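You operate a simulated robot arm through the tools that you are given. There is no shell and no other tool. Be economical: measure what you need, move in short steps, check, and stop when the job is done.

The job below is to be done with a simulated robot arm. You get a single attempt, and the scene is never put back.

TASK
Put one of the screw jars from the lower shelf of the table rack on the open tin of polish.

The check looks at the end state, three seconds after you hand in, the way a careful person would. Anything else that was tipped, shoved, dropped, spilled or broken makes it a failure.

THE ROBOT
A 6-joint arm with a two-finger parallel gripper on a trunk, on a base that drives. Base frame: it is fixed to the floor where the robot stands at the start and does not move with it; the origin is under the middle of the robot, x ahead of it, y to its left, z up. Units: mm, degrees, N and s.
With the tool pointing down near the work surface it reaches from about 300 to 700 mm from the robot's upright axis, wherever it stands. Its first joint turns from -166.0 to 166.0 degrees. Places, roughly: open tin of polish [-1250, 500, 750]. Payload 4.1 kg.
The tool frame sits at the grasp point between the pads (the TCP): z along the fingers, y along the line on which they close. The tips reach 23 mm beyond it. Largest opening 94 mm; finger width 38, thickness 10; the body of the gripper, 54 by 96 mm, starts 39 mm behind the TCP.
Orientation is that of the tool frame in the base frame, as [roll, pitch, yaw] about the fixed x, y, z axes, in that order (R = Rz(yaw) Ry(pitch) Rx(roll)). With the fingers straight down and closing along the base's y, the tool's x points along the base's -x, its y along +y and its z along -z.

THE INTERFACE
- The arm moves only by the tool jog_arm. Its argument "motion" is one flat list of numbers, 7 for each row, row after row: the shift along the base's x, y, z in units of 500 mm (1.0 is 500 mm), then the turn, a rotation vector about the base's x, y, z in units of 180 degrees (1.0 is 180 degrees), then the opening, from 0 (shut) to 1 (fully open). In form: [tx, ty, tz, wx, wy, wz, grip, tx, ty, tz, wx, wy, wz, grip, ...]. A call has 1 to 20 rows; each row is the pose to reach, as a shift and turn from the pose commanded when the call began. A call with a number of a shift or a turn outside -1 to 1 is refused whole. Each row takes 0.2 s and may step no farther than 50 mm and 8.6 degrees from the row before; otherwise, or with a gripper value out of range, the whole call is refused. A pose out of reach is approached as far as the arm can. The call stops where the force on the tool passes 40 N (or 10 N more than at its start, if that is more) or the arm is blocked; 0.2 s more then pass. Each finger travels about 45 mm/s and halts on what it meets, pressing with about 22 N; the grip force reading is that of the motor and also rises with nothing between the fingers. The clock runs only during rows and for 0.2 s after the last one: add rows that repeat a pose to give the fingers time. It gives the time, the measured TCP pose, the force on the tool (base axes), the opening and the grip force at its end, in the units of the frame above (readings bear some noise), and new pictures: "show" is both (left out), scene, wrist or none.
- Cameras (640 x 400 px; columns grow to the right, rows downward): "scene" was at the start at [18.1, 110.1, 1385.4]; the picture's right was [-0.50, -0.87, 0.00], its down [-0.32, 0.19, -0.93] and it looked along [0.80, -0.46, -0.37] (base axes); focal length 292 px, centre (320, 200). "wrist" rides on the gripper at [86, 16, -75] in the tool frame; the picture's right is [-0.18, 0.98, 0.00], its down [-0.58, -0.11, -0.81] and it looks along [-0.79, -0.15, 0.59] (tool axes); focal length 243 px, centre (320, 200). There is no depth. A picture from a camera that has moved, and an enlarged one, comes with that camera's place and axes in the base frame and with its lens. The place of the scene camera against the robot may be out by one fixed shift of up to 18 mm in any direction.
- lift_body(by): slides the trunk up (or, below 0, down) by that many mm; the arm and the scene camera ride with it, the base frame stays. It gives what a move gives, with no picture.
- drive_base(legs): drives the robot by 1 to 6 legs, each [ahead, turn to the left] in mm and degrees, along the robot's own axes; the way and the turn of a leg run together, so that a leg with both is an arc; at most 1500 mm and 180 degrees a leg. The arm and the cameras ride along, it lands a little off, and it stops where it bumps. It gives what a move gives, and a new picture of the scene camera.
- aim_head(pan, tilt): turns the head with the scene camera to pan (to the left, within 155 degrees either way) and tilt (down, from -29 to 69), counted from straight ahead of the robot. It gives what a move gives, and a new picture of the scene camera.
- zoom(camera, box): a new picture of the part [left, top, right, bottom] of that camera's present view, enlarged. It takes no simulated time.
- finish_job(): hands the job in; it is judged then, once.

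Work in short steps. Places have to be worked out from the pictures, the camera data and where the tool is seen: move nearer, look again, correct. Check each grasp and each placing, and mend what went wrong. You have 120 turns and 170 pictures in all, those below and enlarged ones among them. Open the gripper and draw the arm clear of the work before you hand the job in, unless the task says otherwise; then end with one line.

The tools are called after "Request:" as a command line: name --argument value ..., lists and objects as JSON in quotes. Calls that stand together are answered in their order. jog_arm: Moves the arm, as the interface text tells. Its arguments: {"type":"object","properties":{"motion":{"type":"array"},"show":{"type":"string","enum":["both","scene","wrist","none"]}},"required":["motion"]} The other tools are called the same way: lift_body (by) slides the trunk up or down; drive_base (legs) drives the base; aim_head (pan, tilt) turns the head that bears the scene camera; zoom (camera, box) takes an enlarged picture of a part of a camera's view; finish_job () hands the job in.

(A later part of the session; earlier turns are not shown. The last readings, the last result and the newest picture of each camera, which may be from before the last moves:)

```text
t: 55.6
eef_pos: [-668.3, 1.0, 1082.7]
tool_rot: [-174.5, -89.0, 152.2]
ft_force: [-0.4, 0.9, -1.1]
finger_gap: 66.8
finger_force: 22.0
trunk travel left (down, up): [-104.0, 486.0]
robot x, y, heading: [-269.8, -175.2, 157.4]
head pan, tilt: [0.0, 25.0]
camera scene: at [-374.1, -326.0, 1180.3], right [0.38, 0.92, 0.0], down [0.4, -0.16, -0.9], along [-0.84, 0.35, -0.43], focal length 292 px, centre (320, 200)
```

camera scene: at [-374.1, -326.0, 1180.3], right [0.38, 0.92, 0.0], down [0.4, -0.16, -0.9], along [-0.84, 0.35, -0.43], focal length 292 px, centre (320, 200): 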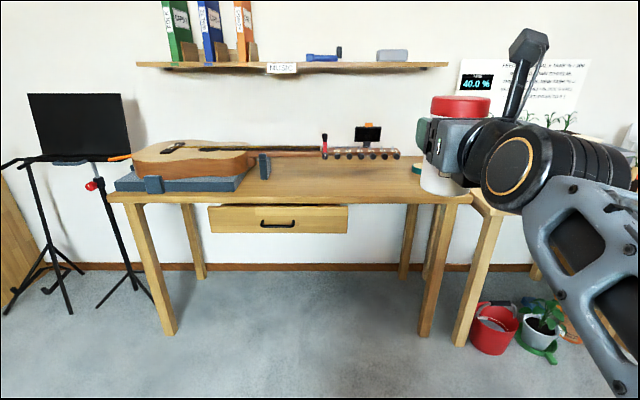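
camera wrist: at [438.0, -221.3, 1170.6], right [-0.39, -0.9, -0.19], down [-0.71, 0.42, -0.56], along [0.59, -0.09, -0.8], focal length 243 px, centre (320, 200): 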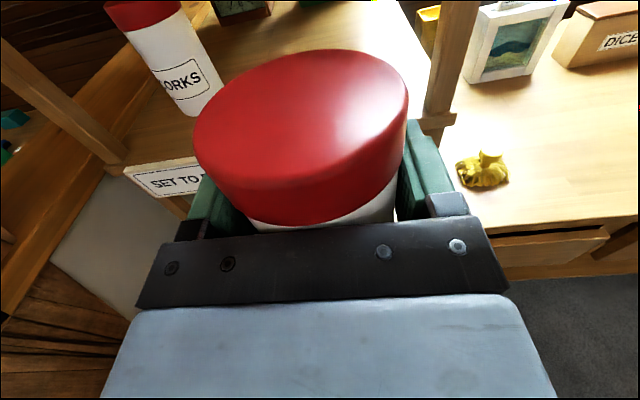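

The table is ahead and the jar is still held. I drive 380 mm nearer and look down at the tin.

Request:
drive_base --legs '[[380, 0]]'

Request:
aim_head --pan -20 --tilt 35

```text
t: 58.0
eef_pos: [-1007.6, 146.1, 1081.7]
tool_rot: [-174.5, -88.9, 151.7]
ft_force: [0.3, -0.1, -0.9]
finger_gap: 66.7
finger_force: 22.3
trunk travel left (down, up): [-104.0, 486.0]
robot x, y, heading: [-617.5, -36.3, 156.8]
head pan, tilt: [0.0, 25.0]
camera scene: at [-716.1, -183.1, 1180.3], right [0.39, 0.92, 0.0], down [0.39, -0.17, -0.9], along [-0.83, 0.35, -0.43], focal length 292 px, centre (320, 200)
```

scene: 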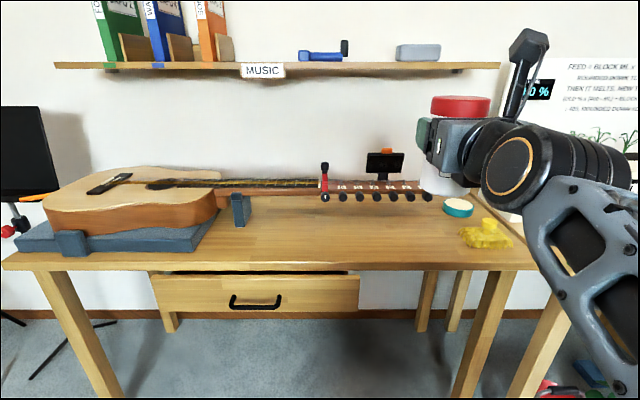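

```text
t: 58.8
eef_pos: [-1007.8, 146.6, 1082.1]
tool_rot: [-174.4, -88.9, 151.6]
ft_force: [-0.7, 0.4, -0.6]
finger_gap: 65.5
finger_force: 22.0
trunk travel left (down, up): [-104.0, 486.0]
robot x, y, heading: [-612.9, -35.4, 157.2]
head pan, tilt: [-20.0, 35.0]
camera scene: at [-695.3, -159.2, 1164.7], right [0.68, 0.73, 0.0], down [0.42, -0.39, -0.82], along [-0.6, 0.56, -0.58], focal length 292 px, centre (320, 200)
```

scene: 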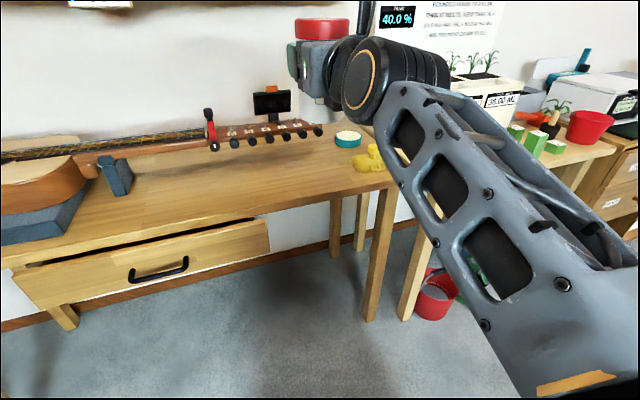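

The gap reading has crept from 68.2 to 65.5, so I check the jar in the wrist view for slipping.

Request:
jog_arm --motion '[0, 0, 0, 0, 0, 0, 0.4]' --show "wrist"

Request:
zoom --camera "scene" --box '[240, 0, 400, 100]'

Request:
zoom --camera "scene" --box '[260, 90, 420, 190]'

```text
t: 59.2
eef_pos: [-1008.2, 147.5, 1081.3]
tool_rot: [-174.4, -88.8, 151.5]
ft_force: [1.2, -0.2, -0.9]
finger_gap: 65.2
finger_force: 21.6
trunk travel left (down, up): [-104.0, 486.0]
robot x, y, heading: [-616.0, -35.0, 157.1]
head pan, tilt: [-20.0, 35.0]
camera wrist: at [-935.0, 132.8, 1170.4], right [0.38, 0.9, -0.19], down [0.71, -0.42, -0.56], along [-0.59, 0.08, -0.8], focal length 243 px, centre (320, 200)
```

wrist: 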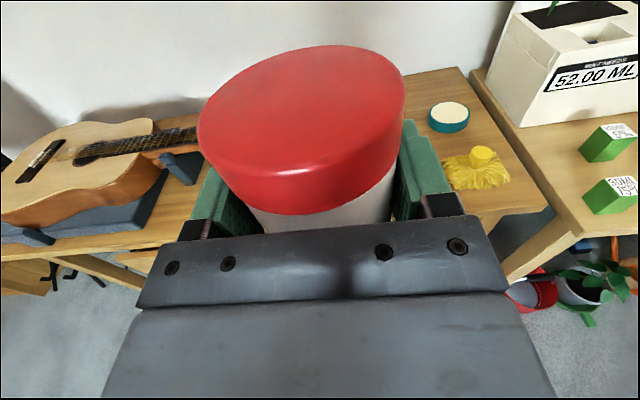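

```text
4.00 times, centred on (320, 50) of scene
camera zoom: at [-695.4, -159.1, 1164.7], right [0.68, 0.73, 0.0], down [0.42, -0.39, -0.82], along [-0.6, 0.56, -0.58], focal length 1169 px, centre (320, 800)
```

zoom: 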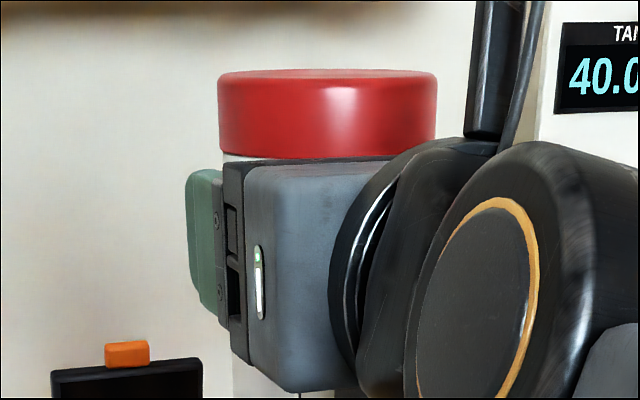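

```text
4.00 times, centred on (340, 140) of scene
camera zoom: at [-695.4, -159.1, 1164.7], right [0.68, 0.73, 0.0], down [0.42, -0.39, -0.82], along [-0.6, 0.56, -0.58], focal length 1169 px, centre (240, 440)
```

zoom: 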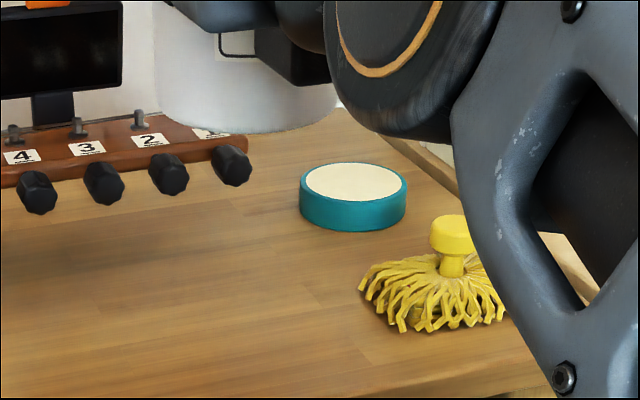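

The lid has moved slightly forward in the grip. I measure the creep once more before deciding whether to set it down and regrasp.

Request:
jog_arm --motion '[0, 0, 0, 0, 0, 0, 0.4, 0, 0, 0, 0, 0, 0, 0.4, 0, 0, 0, 0, 0, 0, 0.4, 0, 0, 0, 0, 0, 0, 0.4]' --show "wrist"

```text
t: 60.2
eef_pos: [-1008.8, 147.1, 1083.7]
tool_rot: [-174.3, -88.8, 151.5]
ft_force: [-0.5, 0.1, -1.4]
finger_gap: 65.2
finger_force: 22.1
trunk travel left (down, up): [-104.0, 486.0]
robot x, y, heading: [-613.0, -38.5, 157.3]
head pan, tilt: [-20.0, 35.0]
camera wrist: at [-935.0, 132.9, 1170.4], right [0.38, 0.9, -0.19], down [0.71, -0.42, -0.56], along [-0.59, 0.08, -0.8], focal length 243 px, centre (320, 200)
```

wrist: 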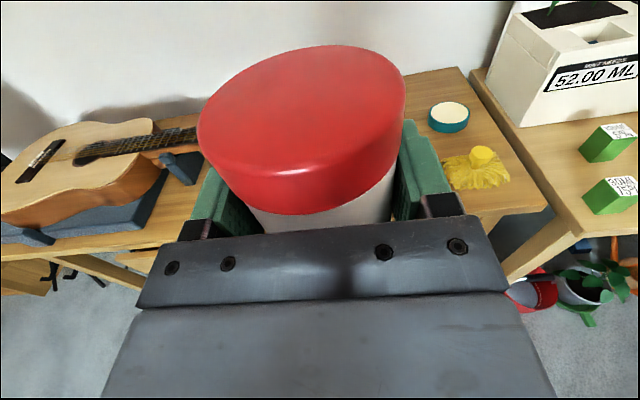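

The grip is steady when still; it only crept during drives. The wrist camera puts the tin at about (-1306,538) with its top near z 770, so I drive 200 mm closer, which brings it within arm reach.

Request:
drive_base --legs '[[100, 0], [100, 0]]'

Request:
jog_arm --motion '[0, 0, 0, 0, 0, 0, 0.4]' --show "wrist"

```text
t: 62.1
eef_pos: [-1188.4, 221.2, 1082.6]
tool_rot: [-174.2, -88.8, 151.6]
ft_force: [0.6, 0.2, -2.1]
finger_gap: 65.3
finger_force: 23.3
trunk travel left (down, up): [-104.0, 486.0]
robot x, y, heading: [-794.4, 40.4, 157.5]
head pan, tilt: [-20.0, 35.0]
camera scene: at [-875.1, -83.9, 1164.6], right [0.68, 0.74, 0.0], down [0.43, -0.39, -0.82], along [-0.6, 0.55, -0.58], focal length 292 px, centre (320, 200)
```

scene: 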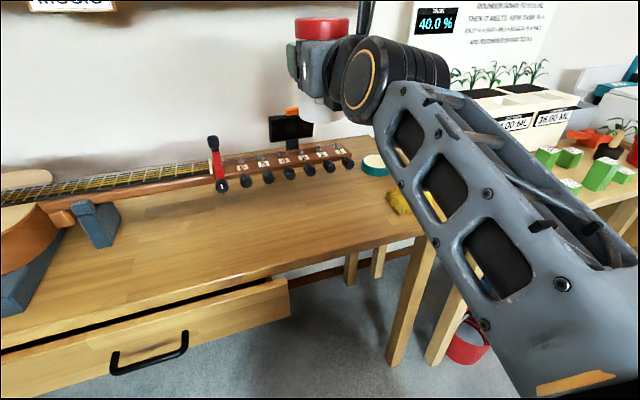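

```text
t: 62.5
eef_pos: [-1188.4, 220.3, 1082.1]
tool_rot: [-174.2, -88.7, 151.7]
ft_force: [-0.9, 0.5, -1.4]
finger_gap: 64.9
finger_force: 22.4
trunk travel left (down, up): [-104.0, 486.0]
robot x, y, heading: [-794.1, 40.4, 157.5]
head pan, tilt: [-20.0, 35.0]
camera wrist: at [-1115.9, 207.5, 1169.7], right [0.38, 0.91, -0.19], down [0.71, -0.42, -0.56], along [-0.59, 0.08, -0.81], focal length 243 px, centre (320, 200)
```

wrist: 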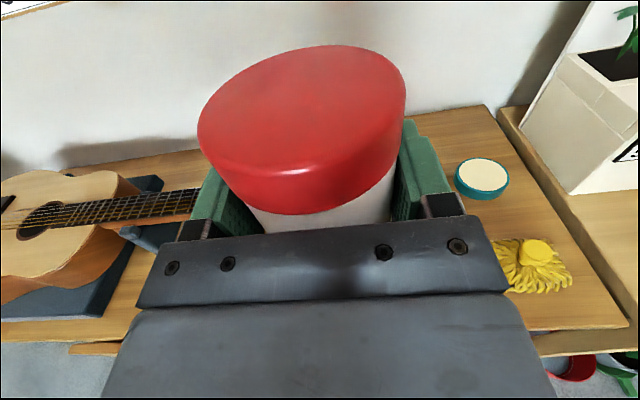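

Both wrist views agree: tin centre ≈(-1302,539), top ≈768, brush handle directly in front of it. The jar has slid a bit down in the grip (bottom ≈ TCP−70). I move slowly toward the tin at height while turning the tool −42° so it will come in from the front-left past the brush.

Request:
jog_arm --motion '[0, 0, 0, 0.0027, 0.0063, 0, 0.35, 0, 0, 0, 0.0027, 0.0063, 0, 0.35]' --show "none"

Request:
jog_arm --motion '[-0.01, 0.04, 0, 0, 0, -0.02, 0.35, -0.02, 0.08, 0, 0, 0, -0.04, 0.35, -0.03, 0.12, 0, 0, 0, -0.06, 0.35, -0.04, 0.16, 0, 0, 0, -0.08, 0.35, -0.05, 0.2, 0, 0, 0, -0.1, 0.35, -0.06, 0.24, 0, 0, 0, -0.12, 0.35, -0.07, 0.28, 0, 0, 0, -0.14, 0.35]' --show "both"

```text
t: 63.1
eef_pos: [-1190.2, 223.8, 1082.4]
tool_rot: [-121.1, -89.9, 98.5]
ft_force: [0.7, -0.4, -2.0]
finger_gap: 65.1
finger_force: 21.9
trunk travel left (down, up): [-104.0, 486.0]
robot x, y, heading: [-795.3, 41.7, 157.2]
head pan, tilt: [-20.0, 35.0]
```

```text
t: 64.7
eef_pos: [-1173.1, 401.6, 1077.5]
tool_rot: [5.0, -89.4, -50.6]
ft_force: [-0.3, 0.2, -1.4]
finger_gap: 65.3
finger_force: 21.9
out of reach, approached as far as the arm can: row 2, 3, 4, 5, 6, 7
trunk travel left (down, up): [-104.0, 486.0]
robot x, y, heading: [-796.2, 41.4, 157.3]
head pan, tilt: [-20.0, 35.0]
camera scene: at [-870.2, -85.8, 1164.8], right [0.68, 0.74, 0.0], down [0.42, -0.39, -0.82], along [-0.6, 0.55, -0.57], focal length 292 px, centre (320, 200)
camera wrist: at [-1108.9, 358.5, 1163.6], right [0.7, 0.69, -0.18], down [0.48, -0.65, -0.59], along [-0.53, 0.32, -0.79], focal length 243 px, centre (320, 200)
```

scene: 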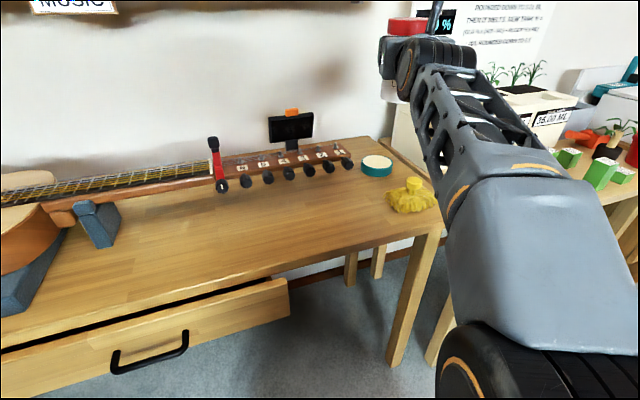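
wrist: 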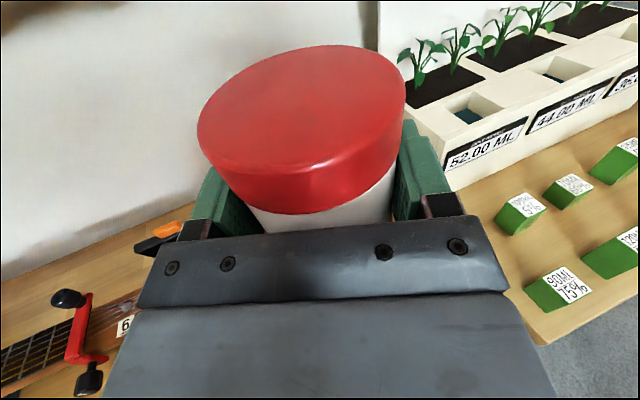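

The arm balked near its inner reach limit. Heading is now 134° and I'm clear of everything, so I extend toward a point above the tin at z 960, where the reach should be comfortable.

Request:
jog_arm --motion '[-0.032, 0.034, -0.029, 0, 0, 0, 0.35, -0.065, 0.069, -0.058, 0, 0, 0, 0.35, -0.097, 0.103, -0.088, 0, 0, 0, 0.35, -0.129, 0.137, -0.117, 0, 0, 0, 0.35, -0.161, 0.171, -0.146, 0, 0, 0, 0.35, -0.194, 0.206, -0.175, 0, 0, 0, 0.35, -0.226, 0.24, -0.205, 0, 0, 0, 0.35, -0.258, 0.274, -0.234, 0, 0, 0, 0.35]' --show "both"

```text
t: 66.5
eef_pos: [-1302.6, 542.2, 959.2]
tool_rot: [-15.3, -89.5, -32.5]
ft_force: [0.1, -0.8, -0.9]
finger_gap: 64.7
finger_force: 22.1
out of reach, approached as far as the arm can: row 1, 2, 3, 4
trunk travel left (down, up): [-104.0, 486.0]
robot x, y, heading: [-796.2, 40.6, 157.3]
head pan, tilt: [-20.0, 35.0]
camera scene: at [-870.2, -85.8, 1164.8], right [0.68, 0.74, 0.0], down [0.42, -0.39, -0.82], along [-0.6, 0.55, -0.57], focal length 292 px, centre (320, 200)
camera wrist: at [-1240.1, 496.2, 1045.0], right [0.73, 0.66, -0.19], down [0.46, -0.67, -0.59], along [-0.51, 0.34, -0.79], focal length 243 px, centre (320, 200)
```

scene: 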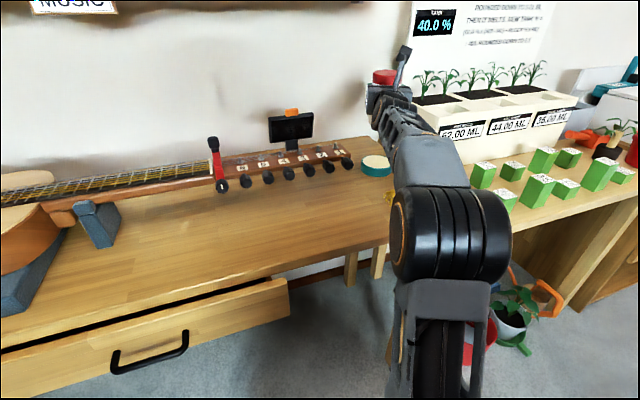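
wrist: 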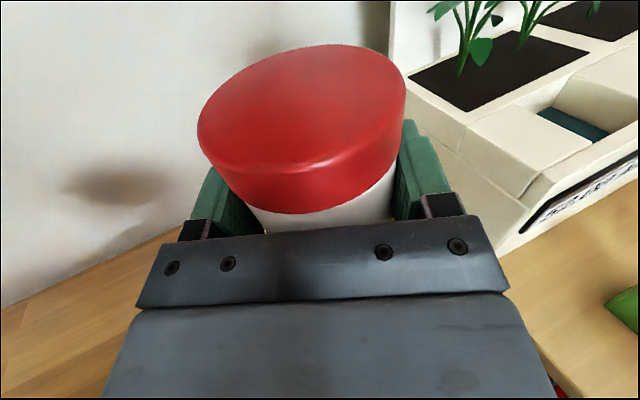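

Above the tin now. I try yawing a further −20° in place to get the wrist off the line over the brush.

Request:
jog_arm --motion '[0, 0, 0, 0, 0, -0.022, 0.35, 0, 0, 0, 0, 0, -0.044, 0.35, 0, 0, 0, 0, 0, -0.066, 0.35, 0, 0, 0, 0, 0, -0.088, 0.35, 0, 0, 0, 0, 0, -0.11, 0.35]' --show "both"

```text
t: 67.7
eef_pos: [-1302.9, 539.2, 960.5]
tool_rot: [-13.6, -89.7, -54.1]
ft_force: [0.2, -0.3, -1.9]
finger_gap: 65.2
finger_force: 22.4
out of reach, approached as far as the arm can: row 2
trunk travel left (down, up): [-104.0, 486.0]
robot x, y, heading: [-796.7, 44.5, 157.4]
head pan, tilt: [-20.0, 35.0]
camera scene: at [-870.3, -85.6, 1164.8], right [0.68, 0.74, 0.0], down [0.42, -0.39, -0.82], along [-0.6, 0.55, -0.57], focal length 292 px, centre (320, 200)
camera wrist: at [-1259.5, 476.1, 1045.8], right [0.91, 0.37, -0.19], down [0.2, -0.78, -0.59], along [-0.36, 0.49, -0.79], focal length 243 px, centre (320, 200)
```

scene: 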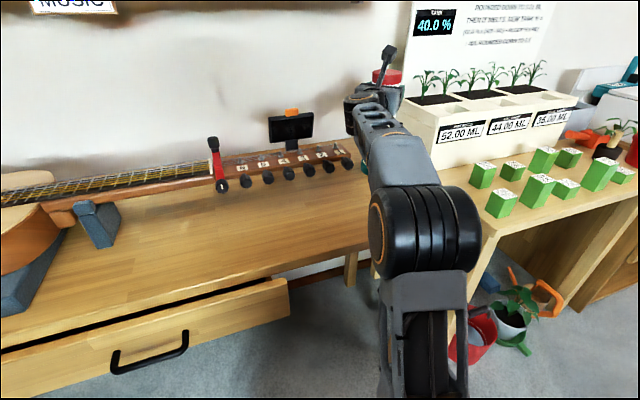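
wrist: 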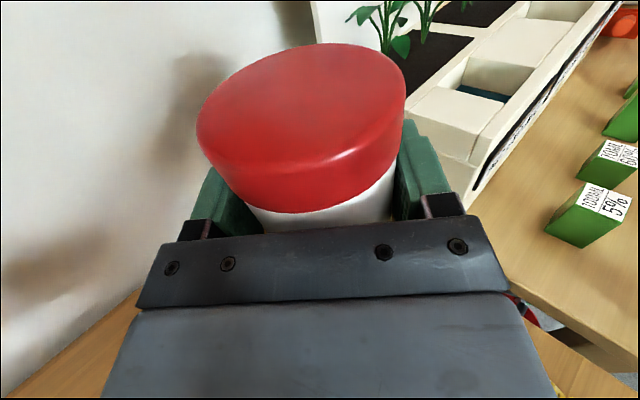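

Heading is 112° and the TCP is over the tin; the brush is ~119 mm off the tool axis and ~126 mm off the forearm. I lower 75 mm slowly and look.

Request:
jog_arm --motion '[0, -0.006, -0.03, 0, 0, 0, 0.35, 0, -0.006, -0.06, 0, 0, 0, 0.35, 0, -0.006, -0.09, 0, 0, 0, 0.35, 0, -0.006, -0.12, 0, 0, 0, 0.35, 0, -0.006, -0.15, 0, 0, 0, 0.35]' --show "both"

Request:
zoom --camera "scene" --box '[300, 50, 460, 150]'

```text
t: 68.9
eef_pos: [-1302.6, 535.3, 884.0]
tool_rot: [-23.6, -89.5, -43.9]
ft_force: [0.0, -0.3, -1.3]
finger_gap: 65.0
finger_force: 22.4
trunk travel left (down, up): [-104.0, 486.0]
robot x, y, heading: [-795.1, 43.1, 157.2]
head pan, tilt: [-20.0, 35.0]
camera scene: at [-870.0, -85.9, 1164.9], right [0.68, 0.74, 0.0], down [0.42, -0.39, -0.82], along [-0.6, 0.55, -0.57], focal length 292 px, centre (320, 200)
camera wrist: at [-1258.6, 471.5, 970.7], right [0.91, 0.38, -0.19], down [0.2, -0.78, -0.59], along [-0.37, 0.49, -0.79], focal length 243 px, centre (320, 200)
```

scene: 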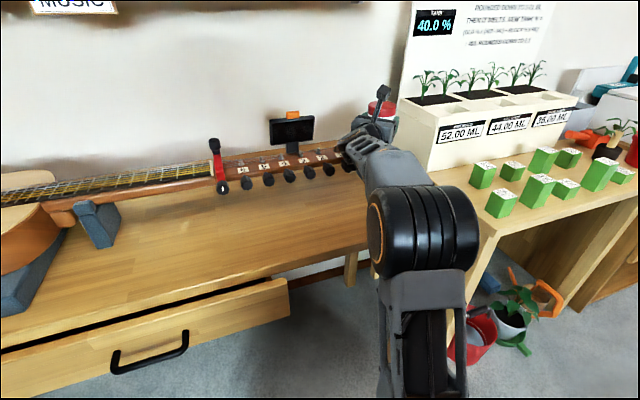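
wrist: 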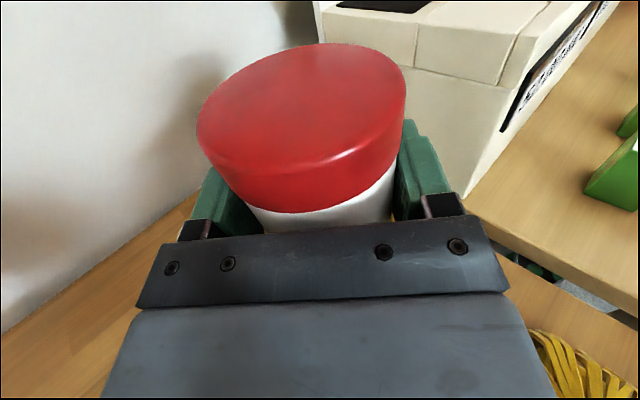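

```text
4.00 times, centred on (380, 100) of scene
camera zoom: at [-870.0, -85.9, 1164.9], right [0.68, 0.74, 0.0], down [0.42, -0.39, -0.82], along [-0.6, 0.55, -0.57], focal length 1169 px, centre (80, 600)
```

zoom: 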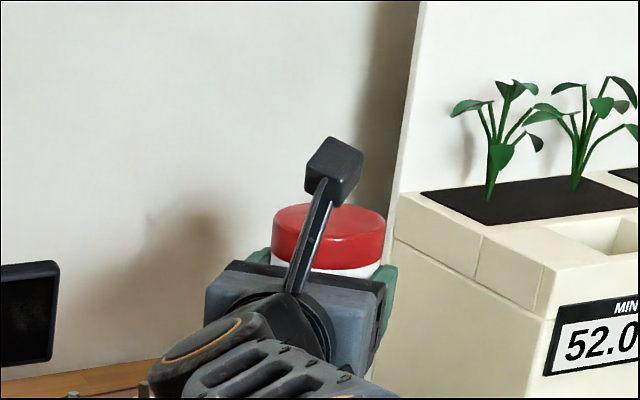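

All clear, with the brush off to the side. I lower to about z 850, then in small steps feeling for contact.

Request:
jog_arm --motion '[0, 0, -0.02, 0, 0, 0, 0.35, 0, 0, -0.04, 0, 0, 0, 0.35, 0, 0, -0.06, 0, 0, 0, 0.35]' --show "wrist"

Request:
jog_arm --motion '[0, 0, -0.006, 0, 0, 0, 0.35, 0, 0, -0.01, 0, 0, 0, 0.35]' --show "none"

```text
t: 69.7
eef_pos: [-1302.9, 537.0, 853.9]
tool_rot: [-16.3, -89.6, -51.3]
ft_force: [-0.6, -0.2, -1.7]
finger_gap: 65.1
finger_force: 22.3
trunk travel left (down, up): [-104.0, 486.0]
robot x, y, heading: [-793.5, 39.6, 157.3]
head pan, tilt: [-20.0, 35.0]
camera wrist: at [-1259.9, 472.8, 939.9], right [0.91, 0.38, -0.19], down [0.2, -0.78, -0.59], along [-0.37, 0.49, -0.79], focal length 243 px, centre (320, 200)
```

wrist: 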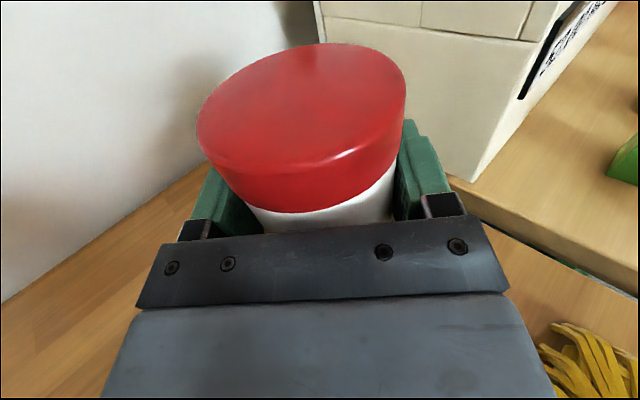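

```text
t: 70.3
eef_pos: [-1301.1, 537.1, 849.8]
tool_rot: [-17.3, -89.5, -50.3]
ft_force: [-0.1, 0.7, -1.3]
finger_gap: 65.0
finger_force: 21.9
trunk travel left (down, up): [-104.0, 486.0]
robot x, y, heading: [-795.3, 43.5, 157.3]
head pan, tilt: [-20.0, 35.0]
```

No contact yet at 850, with Fz still about −1.5 N. I continue in 3 mm steps.

Request:
jog_arm --motion '[0, 0, -0.006, 0, 0, 0, 0.35, 0, 0, -0.006, 0, 0, 0, 0.35]' --show "none"

Request:
jog_arm --motion '[0, 0, -0.006, 0, 0, 0, 0.35, 0, 0, -0.006, 0, 0, 0, 0.35]' --show "none"

Request:
jog_arm --motion '[0, 0, -0.006, 0, 0, 0, 0.35, 0, 0, -0.006, 0, 0, 0, 0.35]' --show "wrist"

```text
t: 70.9
eef_pos: [-1302.5, 538.4, 846.7]
tool_rot: [-17.1, -89.6, -50.3]
ft_force: [-0.6, -0.3, -1.5]
finger_gap: 65.1
finger_force: 21.7
trunk travel left (down, up): [-104.0, 486.0]
robot x, y, heading: [-795.3, 38.0, 157.3]
head pan, tilt: [-20.0, 35.0]
```

```text
t: 71.5
eef_pos: [-1301.5, 537.4, 846.3]
tool_rot: [-17.3, -89.3, -50.2]
ft_force: [-1.6, 2.5, 11.6]
finger_gap: 65.0
finger_force: 22.1
trunk travel left (down, up): [-104.0, 486.0]
robot x, y, heading: [-792.9, 41.0, 157.1]
head pan, tilt: [-20.0, 35.0]
```

```text
t: 72.1
eef_pos: [-1300.8, 536.1, 843.9]
tool_rot: [-15.0, -89.4, -52.6]
ft_force: [0.5, 4.3, 16.6]
finger_gap: 64.9
finger_force: 22.1
trunk travel left (down, up): [-104.0, 486.0]
robot x, y, heading: [-793.4, 39.9, 157.3]
head pan, tilt: [-20.0, 35.0]
camera wrist: at [-1258.3, 471.9, 928.6], right [0.91, 0.38, -0.19], down [0.2, -0.78, -0.59], along [-0.37, 0.5, -0.79], focal length 243 px, centre (320, 200)
```

wrist: 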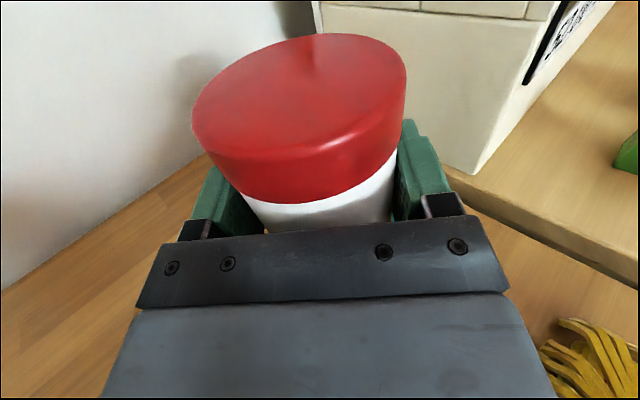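

Contact at about TCP z 846, and Fz rose to +16 N with the jar sliding a few mm up in the pads. I ease the pressure by 2 mm, then open a little and look.

Request:
jog_arm --motion '[0, 0, 0.004, 0, 0, 0, 0.35, 0, 0, 0.004, 0, 0, 0, 0.35]' --show "none"

Request:
jog_arm --motion '[0, 0, 0, 0, 0, 0, 0.7, 0, 0, 0, 0, 0, 0, 0.73, 0, 0, 0, 0, 0, 0, 0.76, 0, 0, 0, 0, 0, 0, 0.78]' --show "wrist"

```text
t: 72.7
eef_pos: [-1301.5, 536.3, 843.6]
tool_rot: [-20.4, -89.7, -47.3]
ft_force: [-1.2, 4.8, 9.8]
finger_gap: 65.0
finger_force: 21.8
trunk travel left (down, up): [-104.0, 486.0]
robot x, y, heading: [-793.0, 39.9, 157.2]
head pan, tilt: [-20.0, 35.0]
```

```text
t: 73.7
eef_pos: [-1301.4, 534.8, 843.0]
tool_rot: [-19.2, -89.5, -48.3]
ft_force: [-0.3, -0.1, 1.4]
finger_gap: 73.3
finger_force: 0.2
trunk travel left (down, up): [-104.0, 486.0]
robot x, y, heading: [-793.4, 41.6, 157.4]
head pan, tilt: [-20.0, 35.0]
camera wrist: at [-1259.2, 471.8, 928.8], right [0.91, 0.38, -0.19], down [0.2, -0.78, -0.59], along [-0.37, 0.49, -0.79], focal length 243 px, centre (320, 200)
```

wrist: 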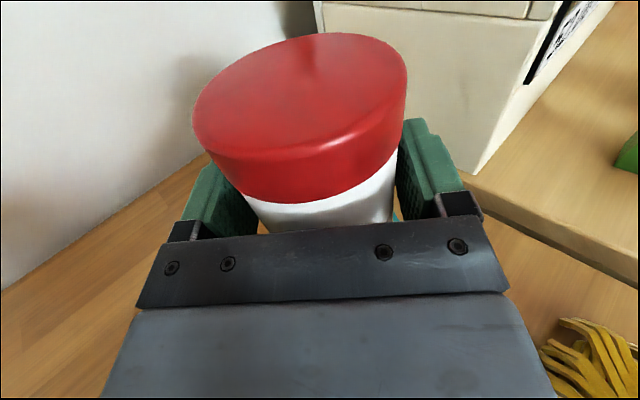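

Released, and the jar stays put with teal tin visible beside it. I open fully and draw straight back along the tool axis.

Request:
jog_arm --motion '[0, 0, 0, 0, 0, 0, 0.9, 0, 0, 0, 0, 0, 0, 1, 0, 0, 0, 0, 0, 0, 1]' --show "none"

Request:
jog_arm --motion '[0.015, -0.037, 0, 0, 0, 0, 1, 0.03, -0.074, 0, 0, 0, 0, 1, 0.045, -0.111, 0, 0, 0, 0, 1, 0.06, -0.148, 0, 0, 0, 0, 1, 0.075, -0.185, 0, 0, 0, 0, 1]' --show "both"

```text
t: 74.5
eef_pos: [-1301.6, 536.0, 844.1]
tool_rot: [-18.4, -89.5, -49.3]
ft_force: [0.3, -0.1, 0.0]
finger_gap: 93.9
finger_force: 0.1
trunk travel left (down, up): [-104.0, 486.0]
robot x, y, heading: [-797.7, 42.6, 157.5]
head pan, tilt: [-20.0, 35.0]
```

```text
t: 75.7
eef_pos: [-1263.1, 443.6, 842.1]
tool_rot: [-20.9, -89.6, -46.6]
ft_force: [2.3, 4.7, -3.0]
finger_gap: 93.5
finger_force: 0.1
trunk travel left (down, up): [-104.0, 486.0]
robot x, y, heading: [-793.2, 41.4, 157.5]
head pan, tilt: [-20.0, 35.0]
camera scene: at [-869.9, -85.4, 1164.9], right [0.68, 0.74, 0.0], down [0.42, -0.39, -0.82], along [-0.6, 0.55, -0.57], focal length 292 px, centre (320, 200)
camera wrist: at [-1220.6, 380.3, 927.9], right [0.91, 0.38, -0.19], down [0.2, -0.78, -0.59], along [-0.37, 0.49, -0.79], focal length 243 px, centre (320, 200)
```

scene: 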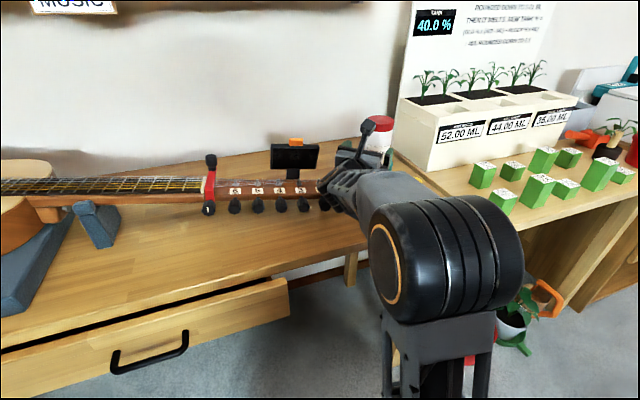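
wrist: 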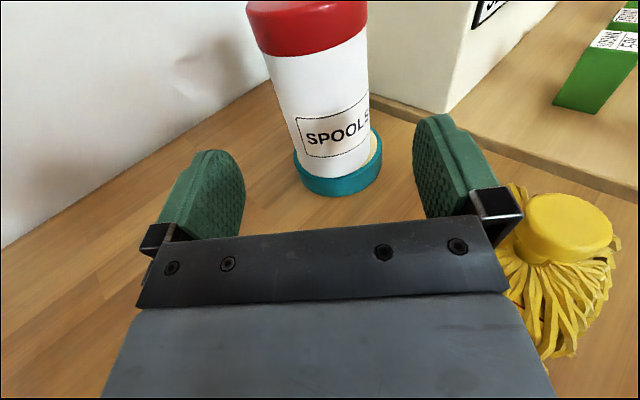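

The jar sits on the tin, but the force reading shows contact and the guitar's headstock looks displaced. I stop and inspect before moving further.

Request:
zoom --camera "scene" --box '[180, 100, 420, 250]'

Request:
zoom --camera "wrist" --box '[0, 0, 640, 400]'

Request:
aim_head --pan 15 --tilt 35

```text
2.67 times, centred on (300, 175) of scene
camera zoom: at [-869.9, -85.4, 1164.9], right [0.68, 0.74, 0.0], down [0.42, -0.39, -0.82], along [-0.6, 0.55, -0.57], focal length 779 px, centre (373, 267)
```

zoom: 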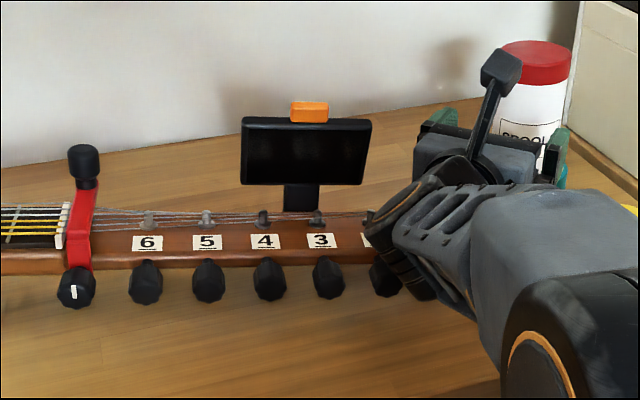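

```text
1.00 times, centred on (320, 200) of wrist
camera zoom: at [-1220.6, 380.3, 927.9], right [0.91, 0.38, -0.19], down [0.2, -0.78, -0.59], along [-0.37, 0.49, -0.79], focal length 243 px, centre (320, 200)
```

zoom: 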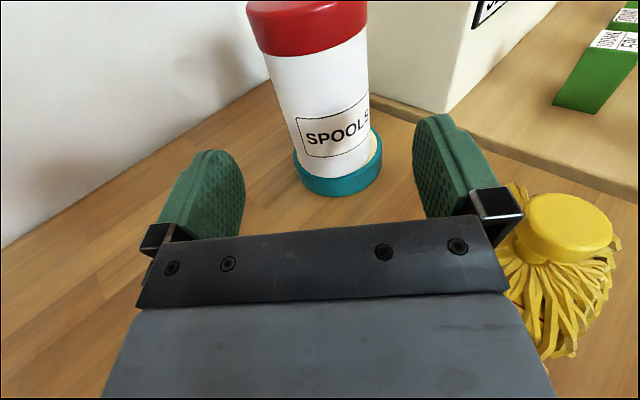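

```text
t: 76.7
eef_pos: [-1265.1, 445.1, 841.4]
tool_rot: [-19.0, -89.6, -48.6]
ft_force: [1.1, 0.9, -0.9]
finger_gap: 93.9
finger_force: 0.1
trunk travel left (down, up): [-104.0, 486.0]
robot x, y, heading: [-793.6, 46.0, 157.4]
head pan, tilt: [15.0, 35.0]
camera scene: at [-892.4, -133.7, 1164.8], right [0.13, 0.99, 0.0], down [0.57, -0.08, -0.82], along [-0.81, 0.11, -0.57], focal length 292 px, centre (320, 200)
```

scene: 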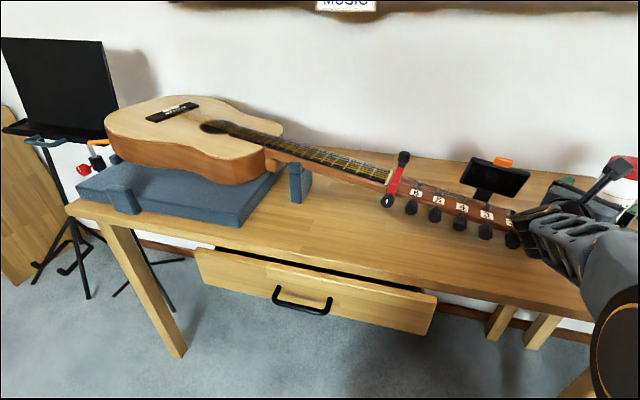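

The wrist caught the guitar's headstock (its knobs stand near z 830) on the way out and dragged it. I must undo that. I move forward 12 mm to break contact, then straight up.

Request:
jog_arm --motion '[-0.009, 0.022, 0, 0, 0, 0, 1, -0.009, 0.022, 0.02, 0, 0, 0, 1, -0.009, 0.022, 0.06, 0, 0, 0, 1, -0.009, 0.022, 0.12, 0, 0, 0, 1, -0.009, 0.022, 0.2, 0, 0, 0, 1, -0.009, 0.022, 0.28, 0, 0, 0, 1]' --show "both"

Request:
zoom --camera "scene" --box '[70, 80, 390, 280]'

Request:
aim_head --pan -20 --tilt 35

```text
t: 78.1
eef_pos: [-1270.6, 453.0, 986.1]
tool_rot: [-15.8, -89.7, -51.8]
ft_force: [0.1, -0.8, -0.5]
finger_gap: 94.0
finger_force: 0.0
trunk travel left (down, up): [-104.0, 486.0]
robot x, y, heading: [-795.3, 36.0, 157.3]
head pan, tilt: [15.0, 35.0]
camera scene: at [-892.9, -133.5, 1164.7], right [0.13, 0.99, 0.0], down [0.57, -0.08, -0.82], along [-0.81, 0.11, -0.57], focal length 292 px, centre (320, 200)
camera wrist: at [-1225.9, 389.6, 1072.0], right [0.91, 0.38, -0.19], down [0.21, -0.78, -0.59], along [-0.37, 0.49, -0.79], focal length 243 px, centre (320, 200)
```

scene: 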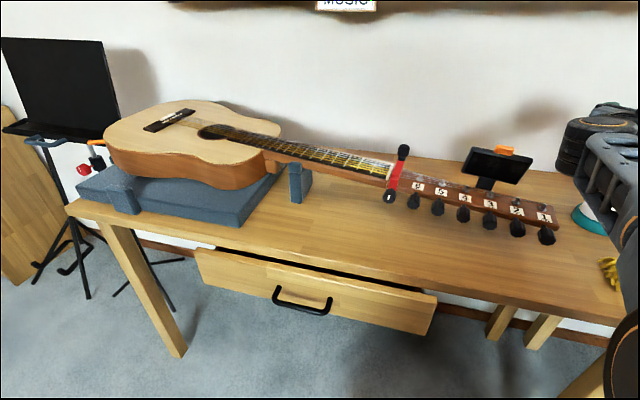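
wrist: 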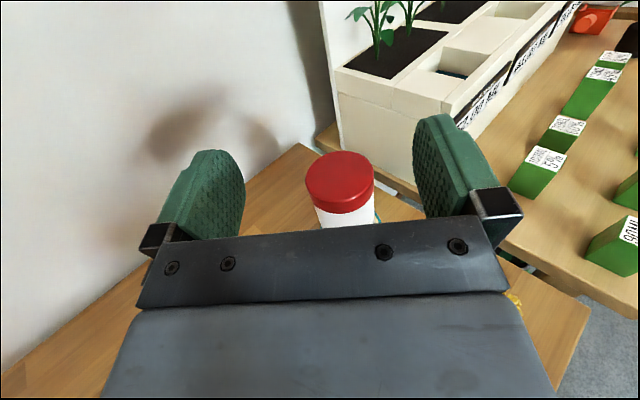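

```text
2.00 times, centred on (230, 180) of scene
camera zoom: at [-892.9, -133.5, 1164.7], right [0.13, 0.99, 0.0], down [0.57, -0.08, -0.82], along [-0.81, 0.11, -0.57], focal length 584 px, centre (500, 240)
```

zoom: 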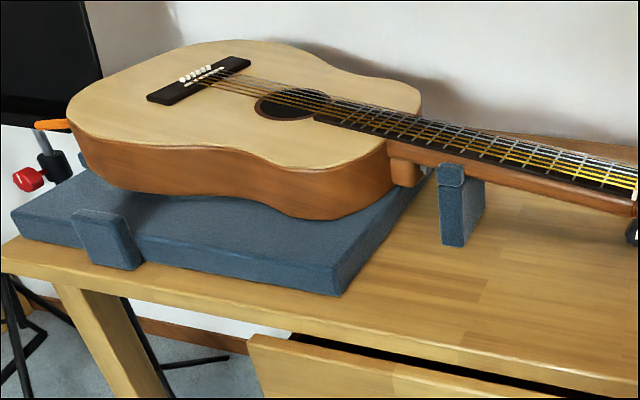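

```text
t: 79.1
eef_pos: [-1269.0, 454.4, 985.4]
tool_rot: [-16.8, -89.5, -50.8]
ft_force: [0.2, 0.3, -0.1]
finger_gap: 94.1
finger_force: 0.0
trunk travel left (down, up): [-104.0, 486.0]
robot x, y, heading: [-794.9, 41.0, 157.3]
head pan, tilt: [-20.0, 35.0]
camera scene: at [-870.3, -85.7, 1164.8], right [0.68, 0.74, 0.0], down [0.42, -0.39, -0.82], along [-0.6, 0.55, -0.57], focal length 292 px, centre (320, 200)
```

scene: 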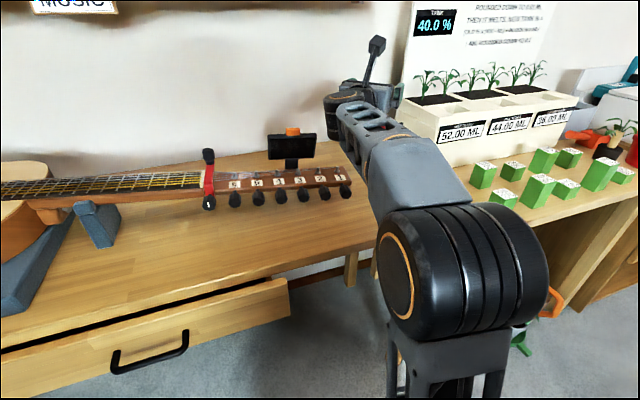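

Contact is broken and the jar stands well on the tin. Against earlier views from this same spot, the headstock is displaced toward me and to the left. I zoom to measure the guitar's present pose.

Request:
zoom --camera "scene" --box '[160, 100, 400, 250]'

Request:
zoom --camera "scene" --box '[0, 120, 240, 270]'

```text
2.67 times, centred on (280, 175) of scene
camera zoom: at [-870.3, -85.7, 1164.8], right [0.68, 0.74, 0.0], down [0.42, -0.39, -0.82], along [-0.6, 0.55, -0.57], focal length 779 px, centre (427, 267)
```

zoom: 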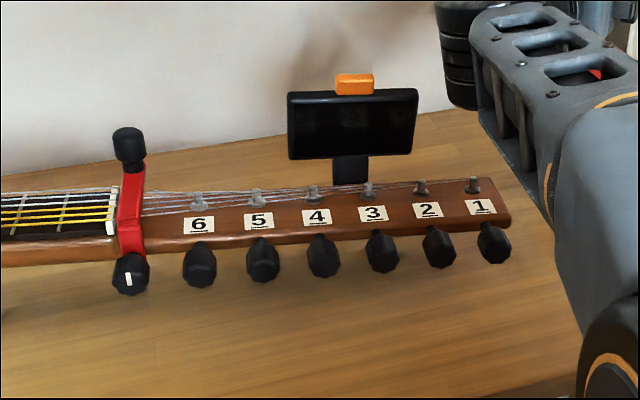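

```text
2.67 times, centred on (120, 195) of scene
camera zoom: at [-870.3, -85.7, 1164.8], right [0.68, 0.74, 0.0], down [0.42, -0.39, -0.82], along [-0.6, 0.55, -0.57], focal length 779 px, centre (853, 213)
```

zoom: 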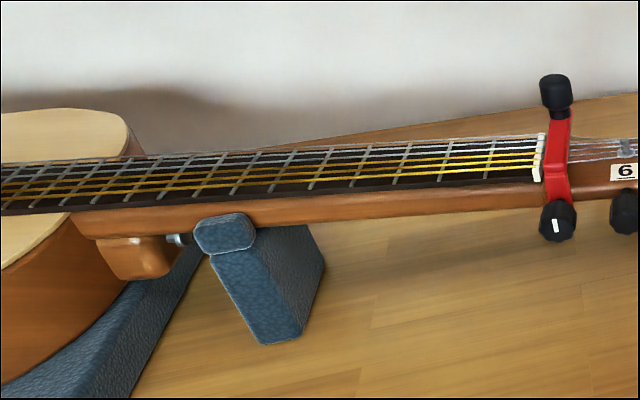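

I bring the hand over toward the guitar at z≈986, well above it, turning back to heading 157°.

Request:
jog_arm --motion '[-0.014, -0.065, 0.01, 0, 0, 0.042, 1, -0.027, -0.129, 0.02, 0, 0, 0.083, 1, -0.041, -0.194, 0.03, 0, 0, 0.125, 1, -0.055, -0.259, 0.04, 0, 0, 0.167, 1, -0.068, -0.323, 0.05, 0, 0, 0.208, 1, -0.082, -0.388, 0.06, 0, 0, 0.25, 1]' --show "both"

```text
t: 80.5
eef_pos: [-1308.1, 260.9, 1013.3]
tool_rot: [-44.9, -89.7, 21.2]
ft_force: [-0.3, -0.5, -0.7]
finger_gap: 93.6
finger_force: 0.0
trunk travel left (down, up): [-104.0, 486.0]
robot x, y, heading: [-794.3, 41.6, 157.4]
head pan, tilt: [-20.0, 35.0]
camera scene: at [-870.2, -85.5, 1164.8], right [0.68, 0.74, 0.0], down [0.42, -0.39, -0.82], along [-0.6, 0.55, -0.57], focal length 292 px, centre (320, 200)
camera wrist: at [-1233.4, 245.5, 1098.8], right [0.39, 0.9, -0.19], down [0.69, -0.42, -0.58], along [-0.61, 0.1, -0.79], focal length 243 px, centre (320, 200)
```

scene: 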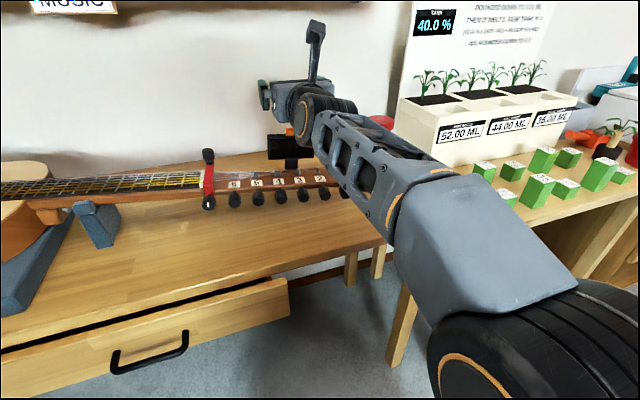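
wrist: 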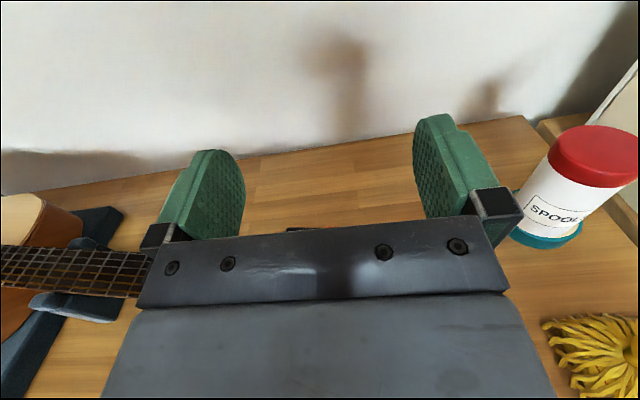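

The jar sits upright and centred on the tin. To fix the guitar I'll grip its neck and move it back, so I pitch the tool down while moving above the neck near the capo, with tips staying above z 935.

Request:
jog_arm --motion '[-0.015, -0.027, 0, -0.0163, -0.0384, 0, 1, -0.031, -0.054, 0, -0.0325, -0.0767, 0, 1, -0.046, -0.08, 0, -0.0488, -0.115, 0, 1, -0.061, -0.107, 0, -0.065, -0.1534, 0, 1, -0.077, -0.134, 0, -0.0814, -0.1917, 0, 1, -0.092, -0.161, -0.01, -0.0977, -0.23, 0, 1, -0.107, -0.188, -0.02, -0.114, -0.2684, 0, 1, -0.123, -0.215, -0.03, -0.13, -0.3067, 0, 1, -0.138, -0.241, -0.04, -0.1465, -0.345, 0, 1, -0.153, -0.268, -0.05, -0.163, -0.3834, 0, 1, -0.169, -0.295, -0.065, -0.179, -0.4217, 0, 1, -0.184, -0.322, -0.08, -0.195, -0.46, 0, 1]' --show "both"

```text
t: 83.1
eef_pos: [-1292.0, 264.4, 922.5]
tool_rot: [179.5, -0.6, 163.1]
ft_force: [-1.0, 0.3, -0.7]
finger_gap: 94.0
finger_force: 0.0
out of reach, approached as far as the arm can: row 1, 2, 3, 4, 5, 6, 7, 8, 9, 10, 11, 12
trunk travel left (down, up): [-104.0, 486.0]
robot x, y, heading: [-792.3, 42.4, 157.4]
head pan, tilt: [-20.0, 35.0]
camera scene: at [-870.9, -85.2, 1164.7], right [0.68, 0.74, 0.0], down [0.42, -0.39, -0.82], along [-0.6, 0.55, -0.57], focal length 292 px, centre (320, 200)
camera wrist: at [-1369.5, 304.6, 997.3], right [0.46, 0.89, 0.0], down [0.53, -0.28, 0.8], along [0.71, -0.37, -0.6], focal length 243 px, centre (320, 200)
```

scene: 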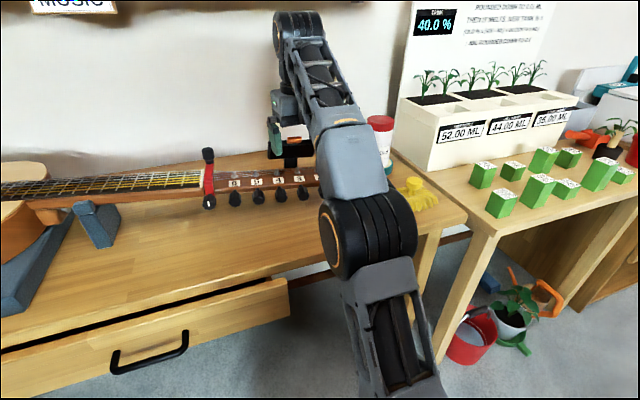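
wrist: 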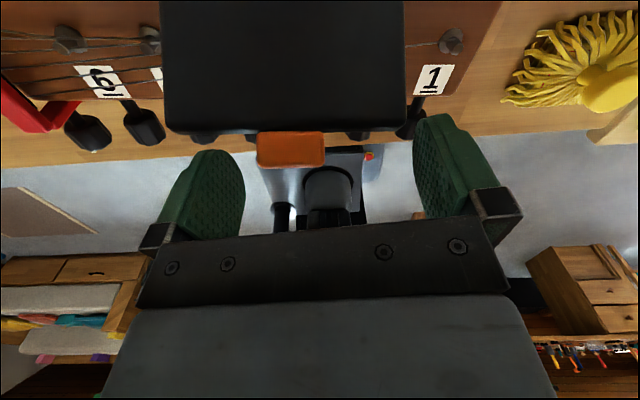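

Some joint limit blocked the sideways motion and I'm low over the tuner clip, though with no contact. I raise first, then unwind the tool yaw by +85°, which should free the joint.

Request:
jog_arm --motion '[0, 0, 0.05, 0, 0, 0, 1, 0, 0, 0.1, 0, 0, 0, 1]' --show "none"

Request:
jog_arm --motion '[0, 0, 0, 0, 0, 0.047, 1, 0, 0, 0, 0, 0, 0.094, 1, 0, 0, 0, 0, 0, 0.141, 1, 0, 0, 0, 0, 0, 0.188, 1, 0, 0, 0, 0, 0, 0.235, 1, 0, 0, 0, 0, 0, 0.282, 1, 0, 0, 0, 0, 0, 0.329, 1, 0, 0, 0, 0, 0, 0.376, 1, 0, 0, 0, 0, 0, 0.423, 1, 0, 0, 0, 0, 0, 0.47, 1]' --show "wrist"

```text
t: 83.7
eef_pos: [-1272.5, 263.3, 938.1]
tool_rot: [179.5, -0.9, 163.1]
ft_force: [-0.1, -0.1, -0.5]
finger_gap: 93.8
finger_force: 0.0
out of reach, approached as far as the arm can: row 1, 2
trunk travel left (down, up): [-104.0, 486.0]
robot x, y, heading: [-795.7, 37.2, 157.3]
head pan, tilt: [-20.0, 35.0]
```

```text
t: 85.9
eef_pos: [-1271.9, 266.5, 932.8]
tool_rot: [179.4, -0.8, -112.2]
ft_force: [0.7, 0.5, 0.3]
finger_gap: 94.2
finger_force: 0.1
out of reach, approached as far as the arm can: row 6, 7, 8, 9, 10
trunk travel left (down, up): [-104.0, 486.0]
robot x, y, heading: [-791.2, 40.6, 157.3]
head pan, tilt: [-20.0, 35.0]
camera wrist: at [-1319.3, 192.8, 1009.5], right [-0.84, 0.54, 0.01], down [0.33, 0.5, 0.8], along [0.43, 0.67, -0.6], focal length 243 px, centre (320, 200)
```

wrist: 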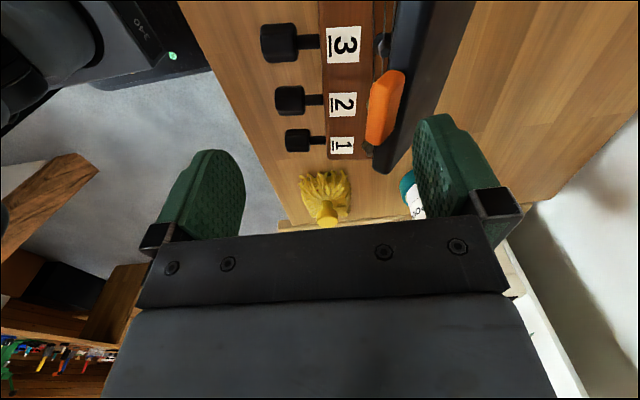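

Tool-down height is limited with the trunk this low. I raise the trunk 120 mm (which lifts the hand clear too), then move above the neck beside the capo to measure.

Request:
lift_body --by 120

Request:
jog_arm --motion '[-0.04, -0.053, -0.02, 0, 0, 0, 1, -0.08, -0.107, -0.04, 0, 0, 0, 1, -0.12, -0.16, -0.06, 0, 0, 0, 1, -0.16, -0.213, -0.08, 0, 0, 0, 1, -0.2, -0.267, -0.1, 0, 0, 0, 1, -0.24, -0.32, -0.12, 0, 0, 0, 1, -0.28, -0.373, -0.14, 0, 0, 0, 1, -0.3, -0.42, -0.16, 0, 0, 0, 1]' --show "both"

```text
t: 87.4
eef_pos: [-1272.6, 266.4, 1052.6]
tool_rot: [179.4, -0.8, -112.3]
ft_force: [0.3, 0.9, -0.1]
finger_gap: 94.0
finger_force: 0.1
trunk travel left (down, up): [-224.0, 366.0]
robot x, y, heading: [-789.1, 42.9, 157.3]
head pan, tilt: [-20.0, 35.0]
```

```text
t: 89.2
eef_pos: [-1407.4, 60.1, 960.3]
tool_rot: [179.5, -0.7, -112.2]
ft_force: [-0.2, -0.5, -0.3]
finger_gap: 93.9
finger_force: 0.0
out of reach, approached as far as the arm can: row 6, 7, 8
trunk travel left (down, up): [-224.0, 366.0]
robot x, y, heading: [-793.3, 38.8, 157.2]
head pan, tilt: [-20.0, 35.0]
camera scene: at [-871.0, -86.0, 1284.6], right [0.68, 0.74, 0.0], down [0.42, -0.39, -0.82], along [-0.6, 0.55, -0.57], focal length 292 px, centre (320, 200)
camera wrist: at [-1454.8, -13.6, 1036.1], right [-0.84, 0.54, 0.01], down [0.33, 0.5, 0.8], along [0.43, 0.67, -0.6], focal length 243 px, centre (320, 200)
```

scene: 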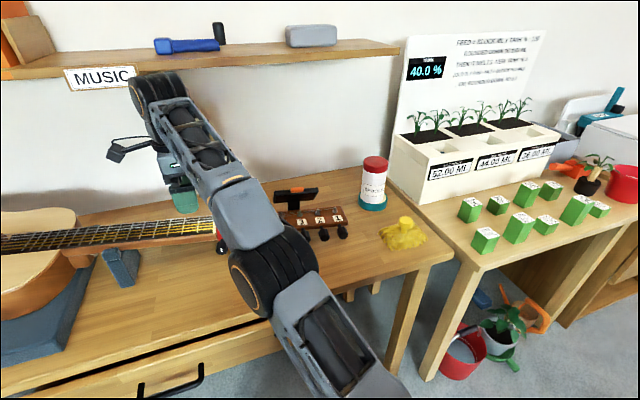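
wrist: 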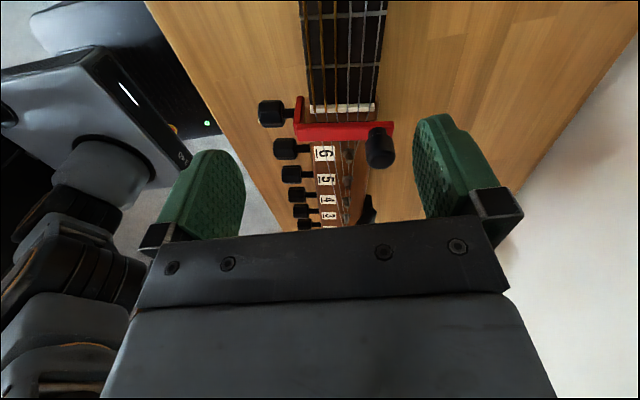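

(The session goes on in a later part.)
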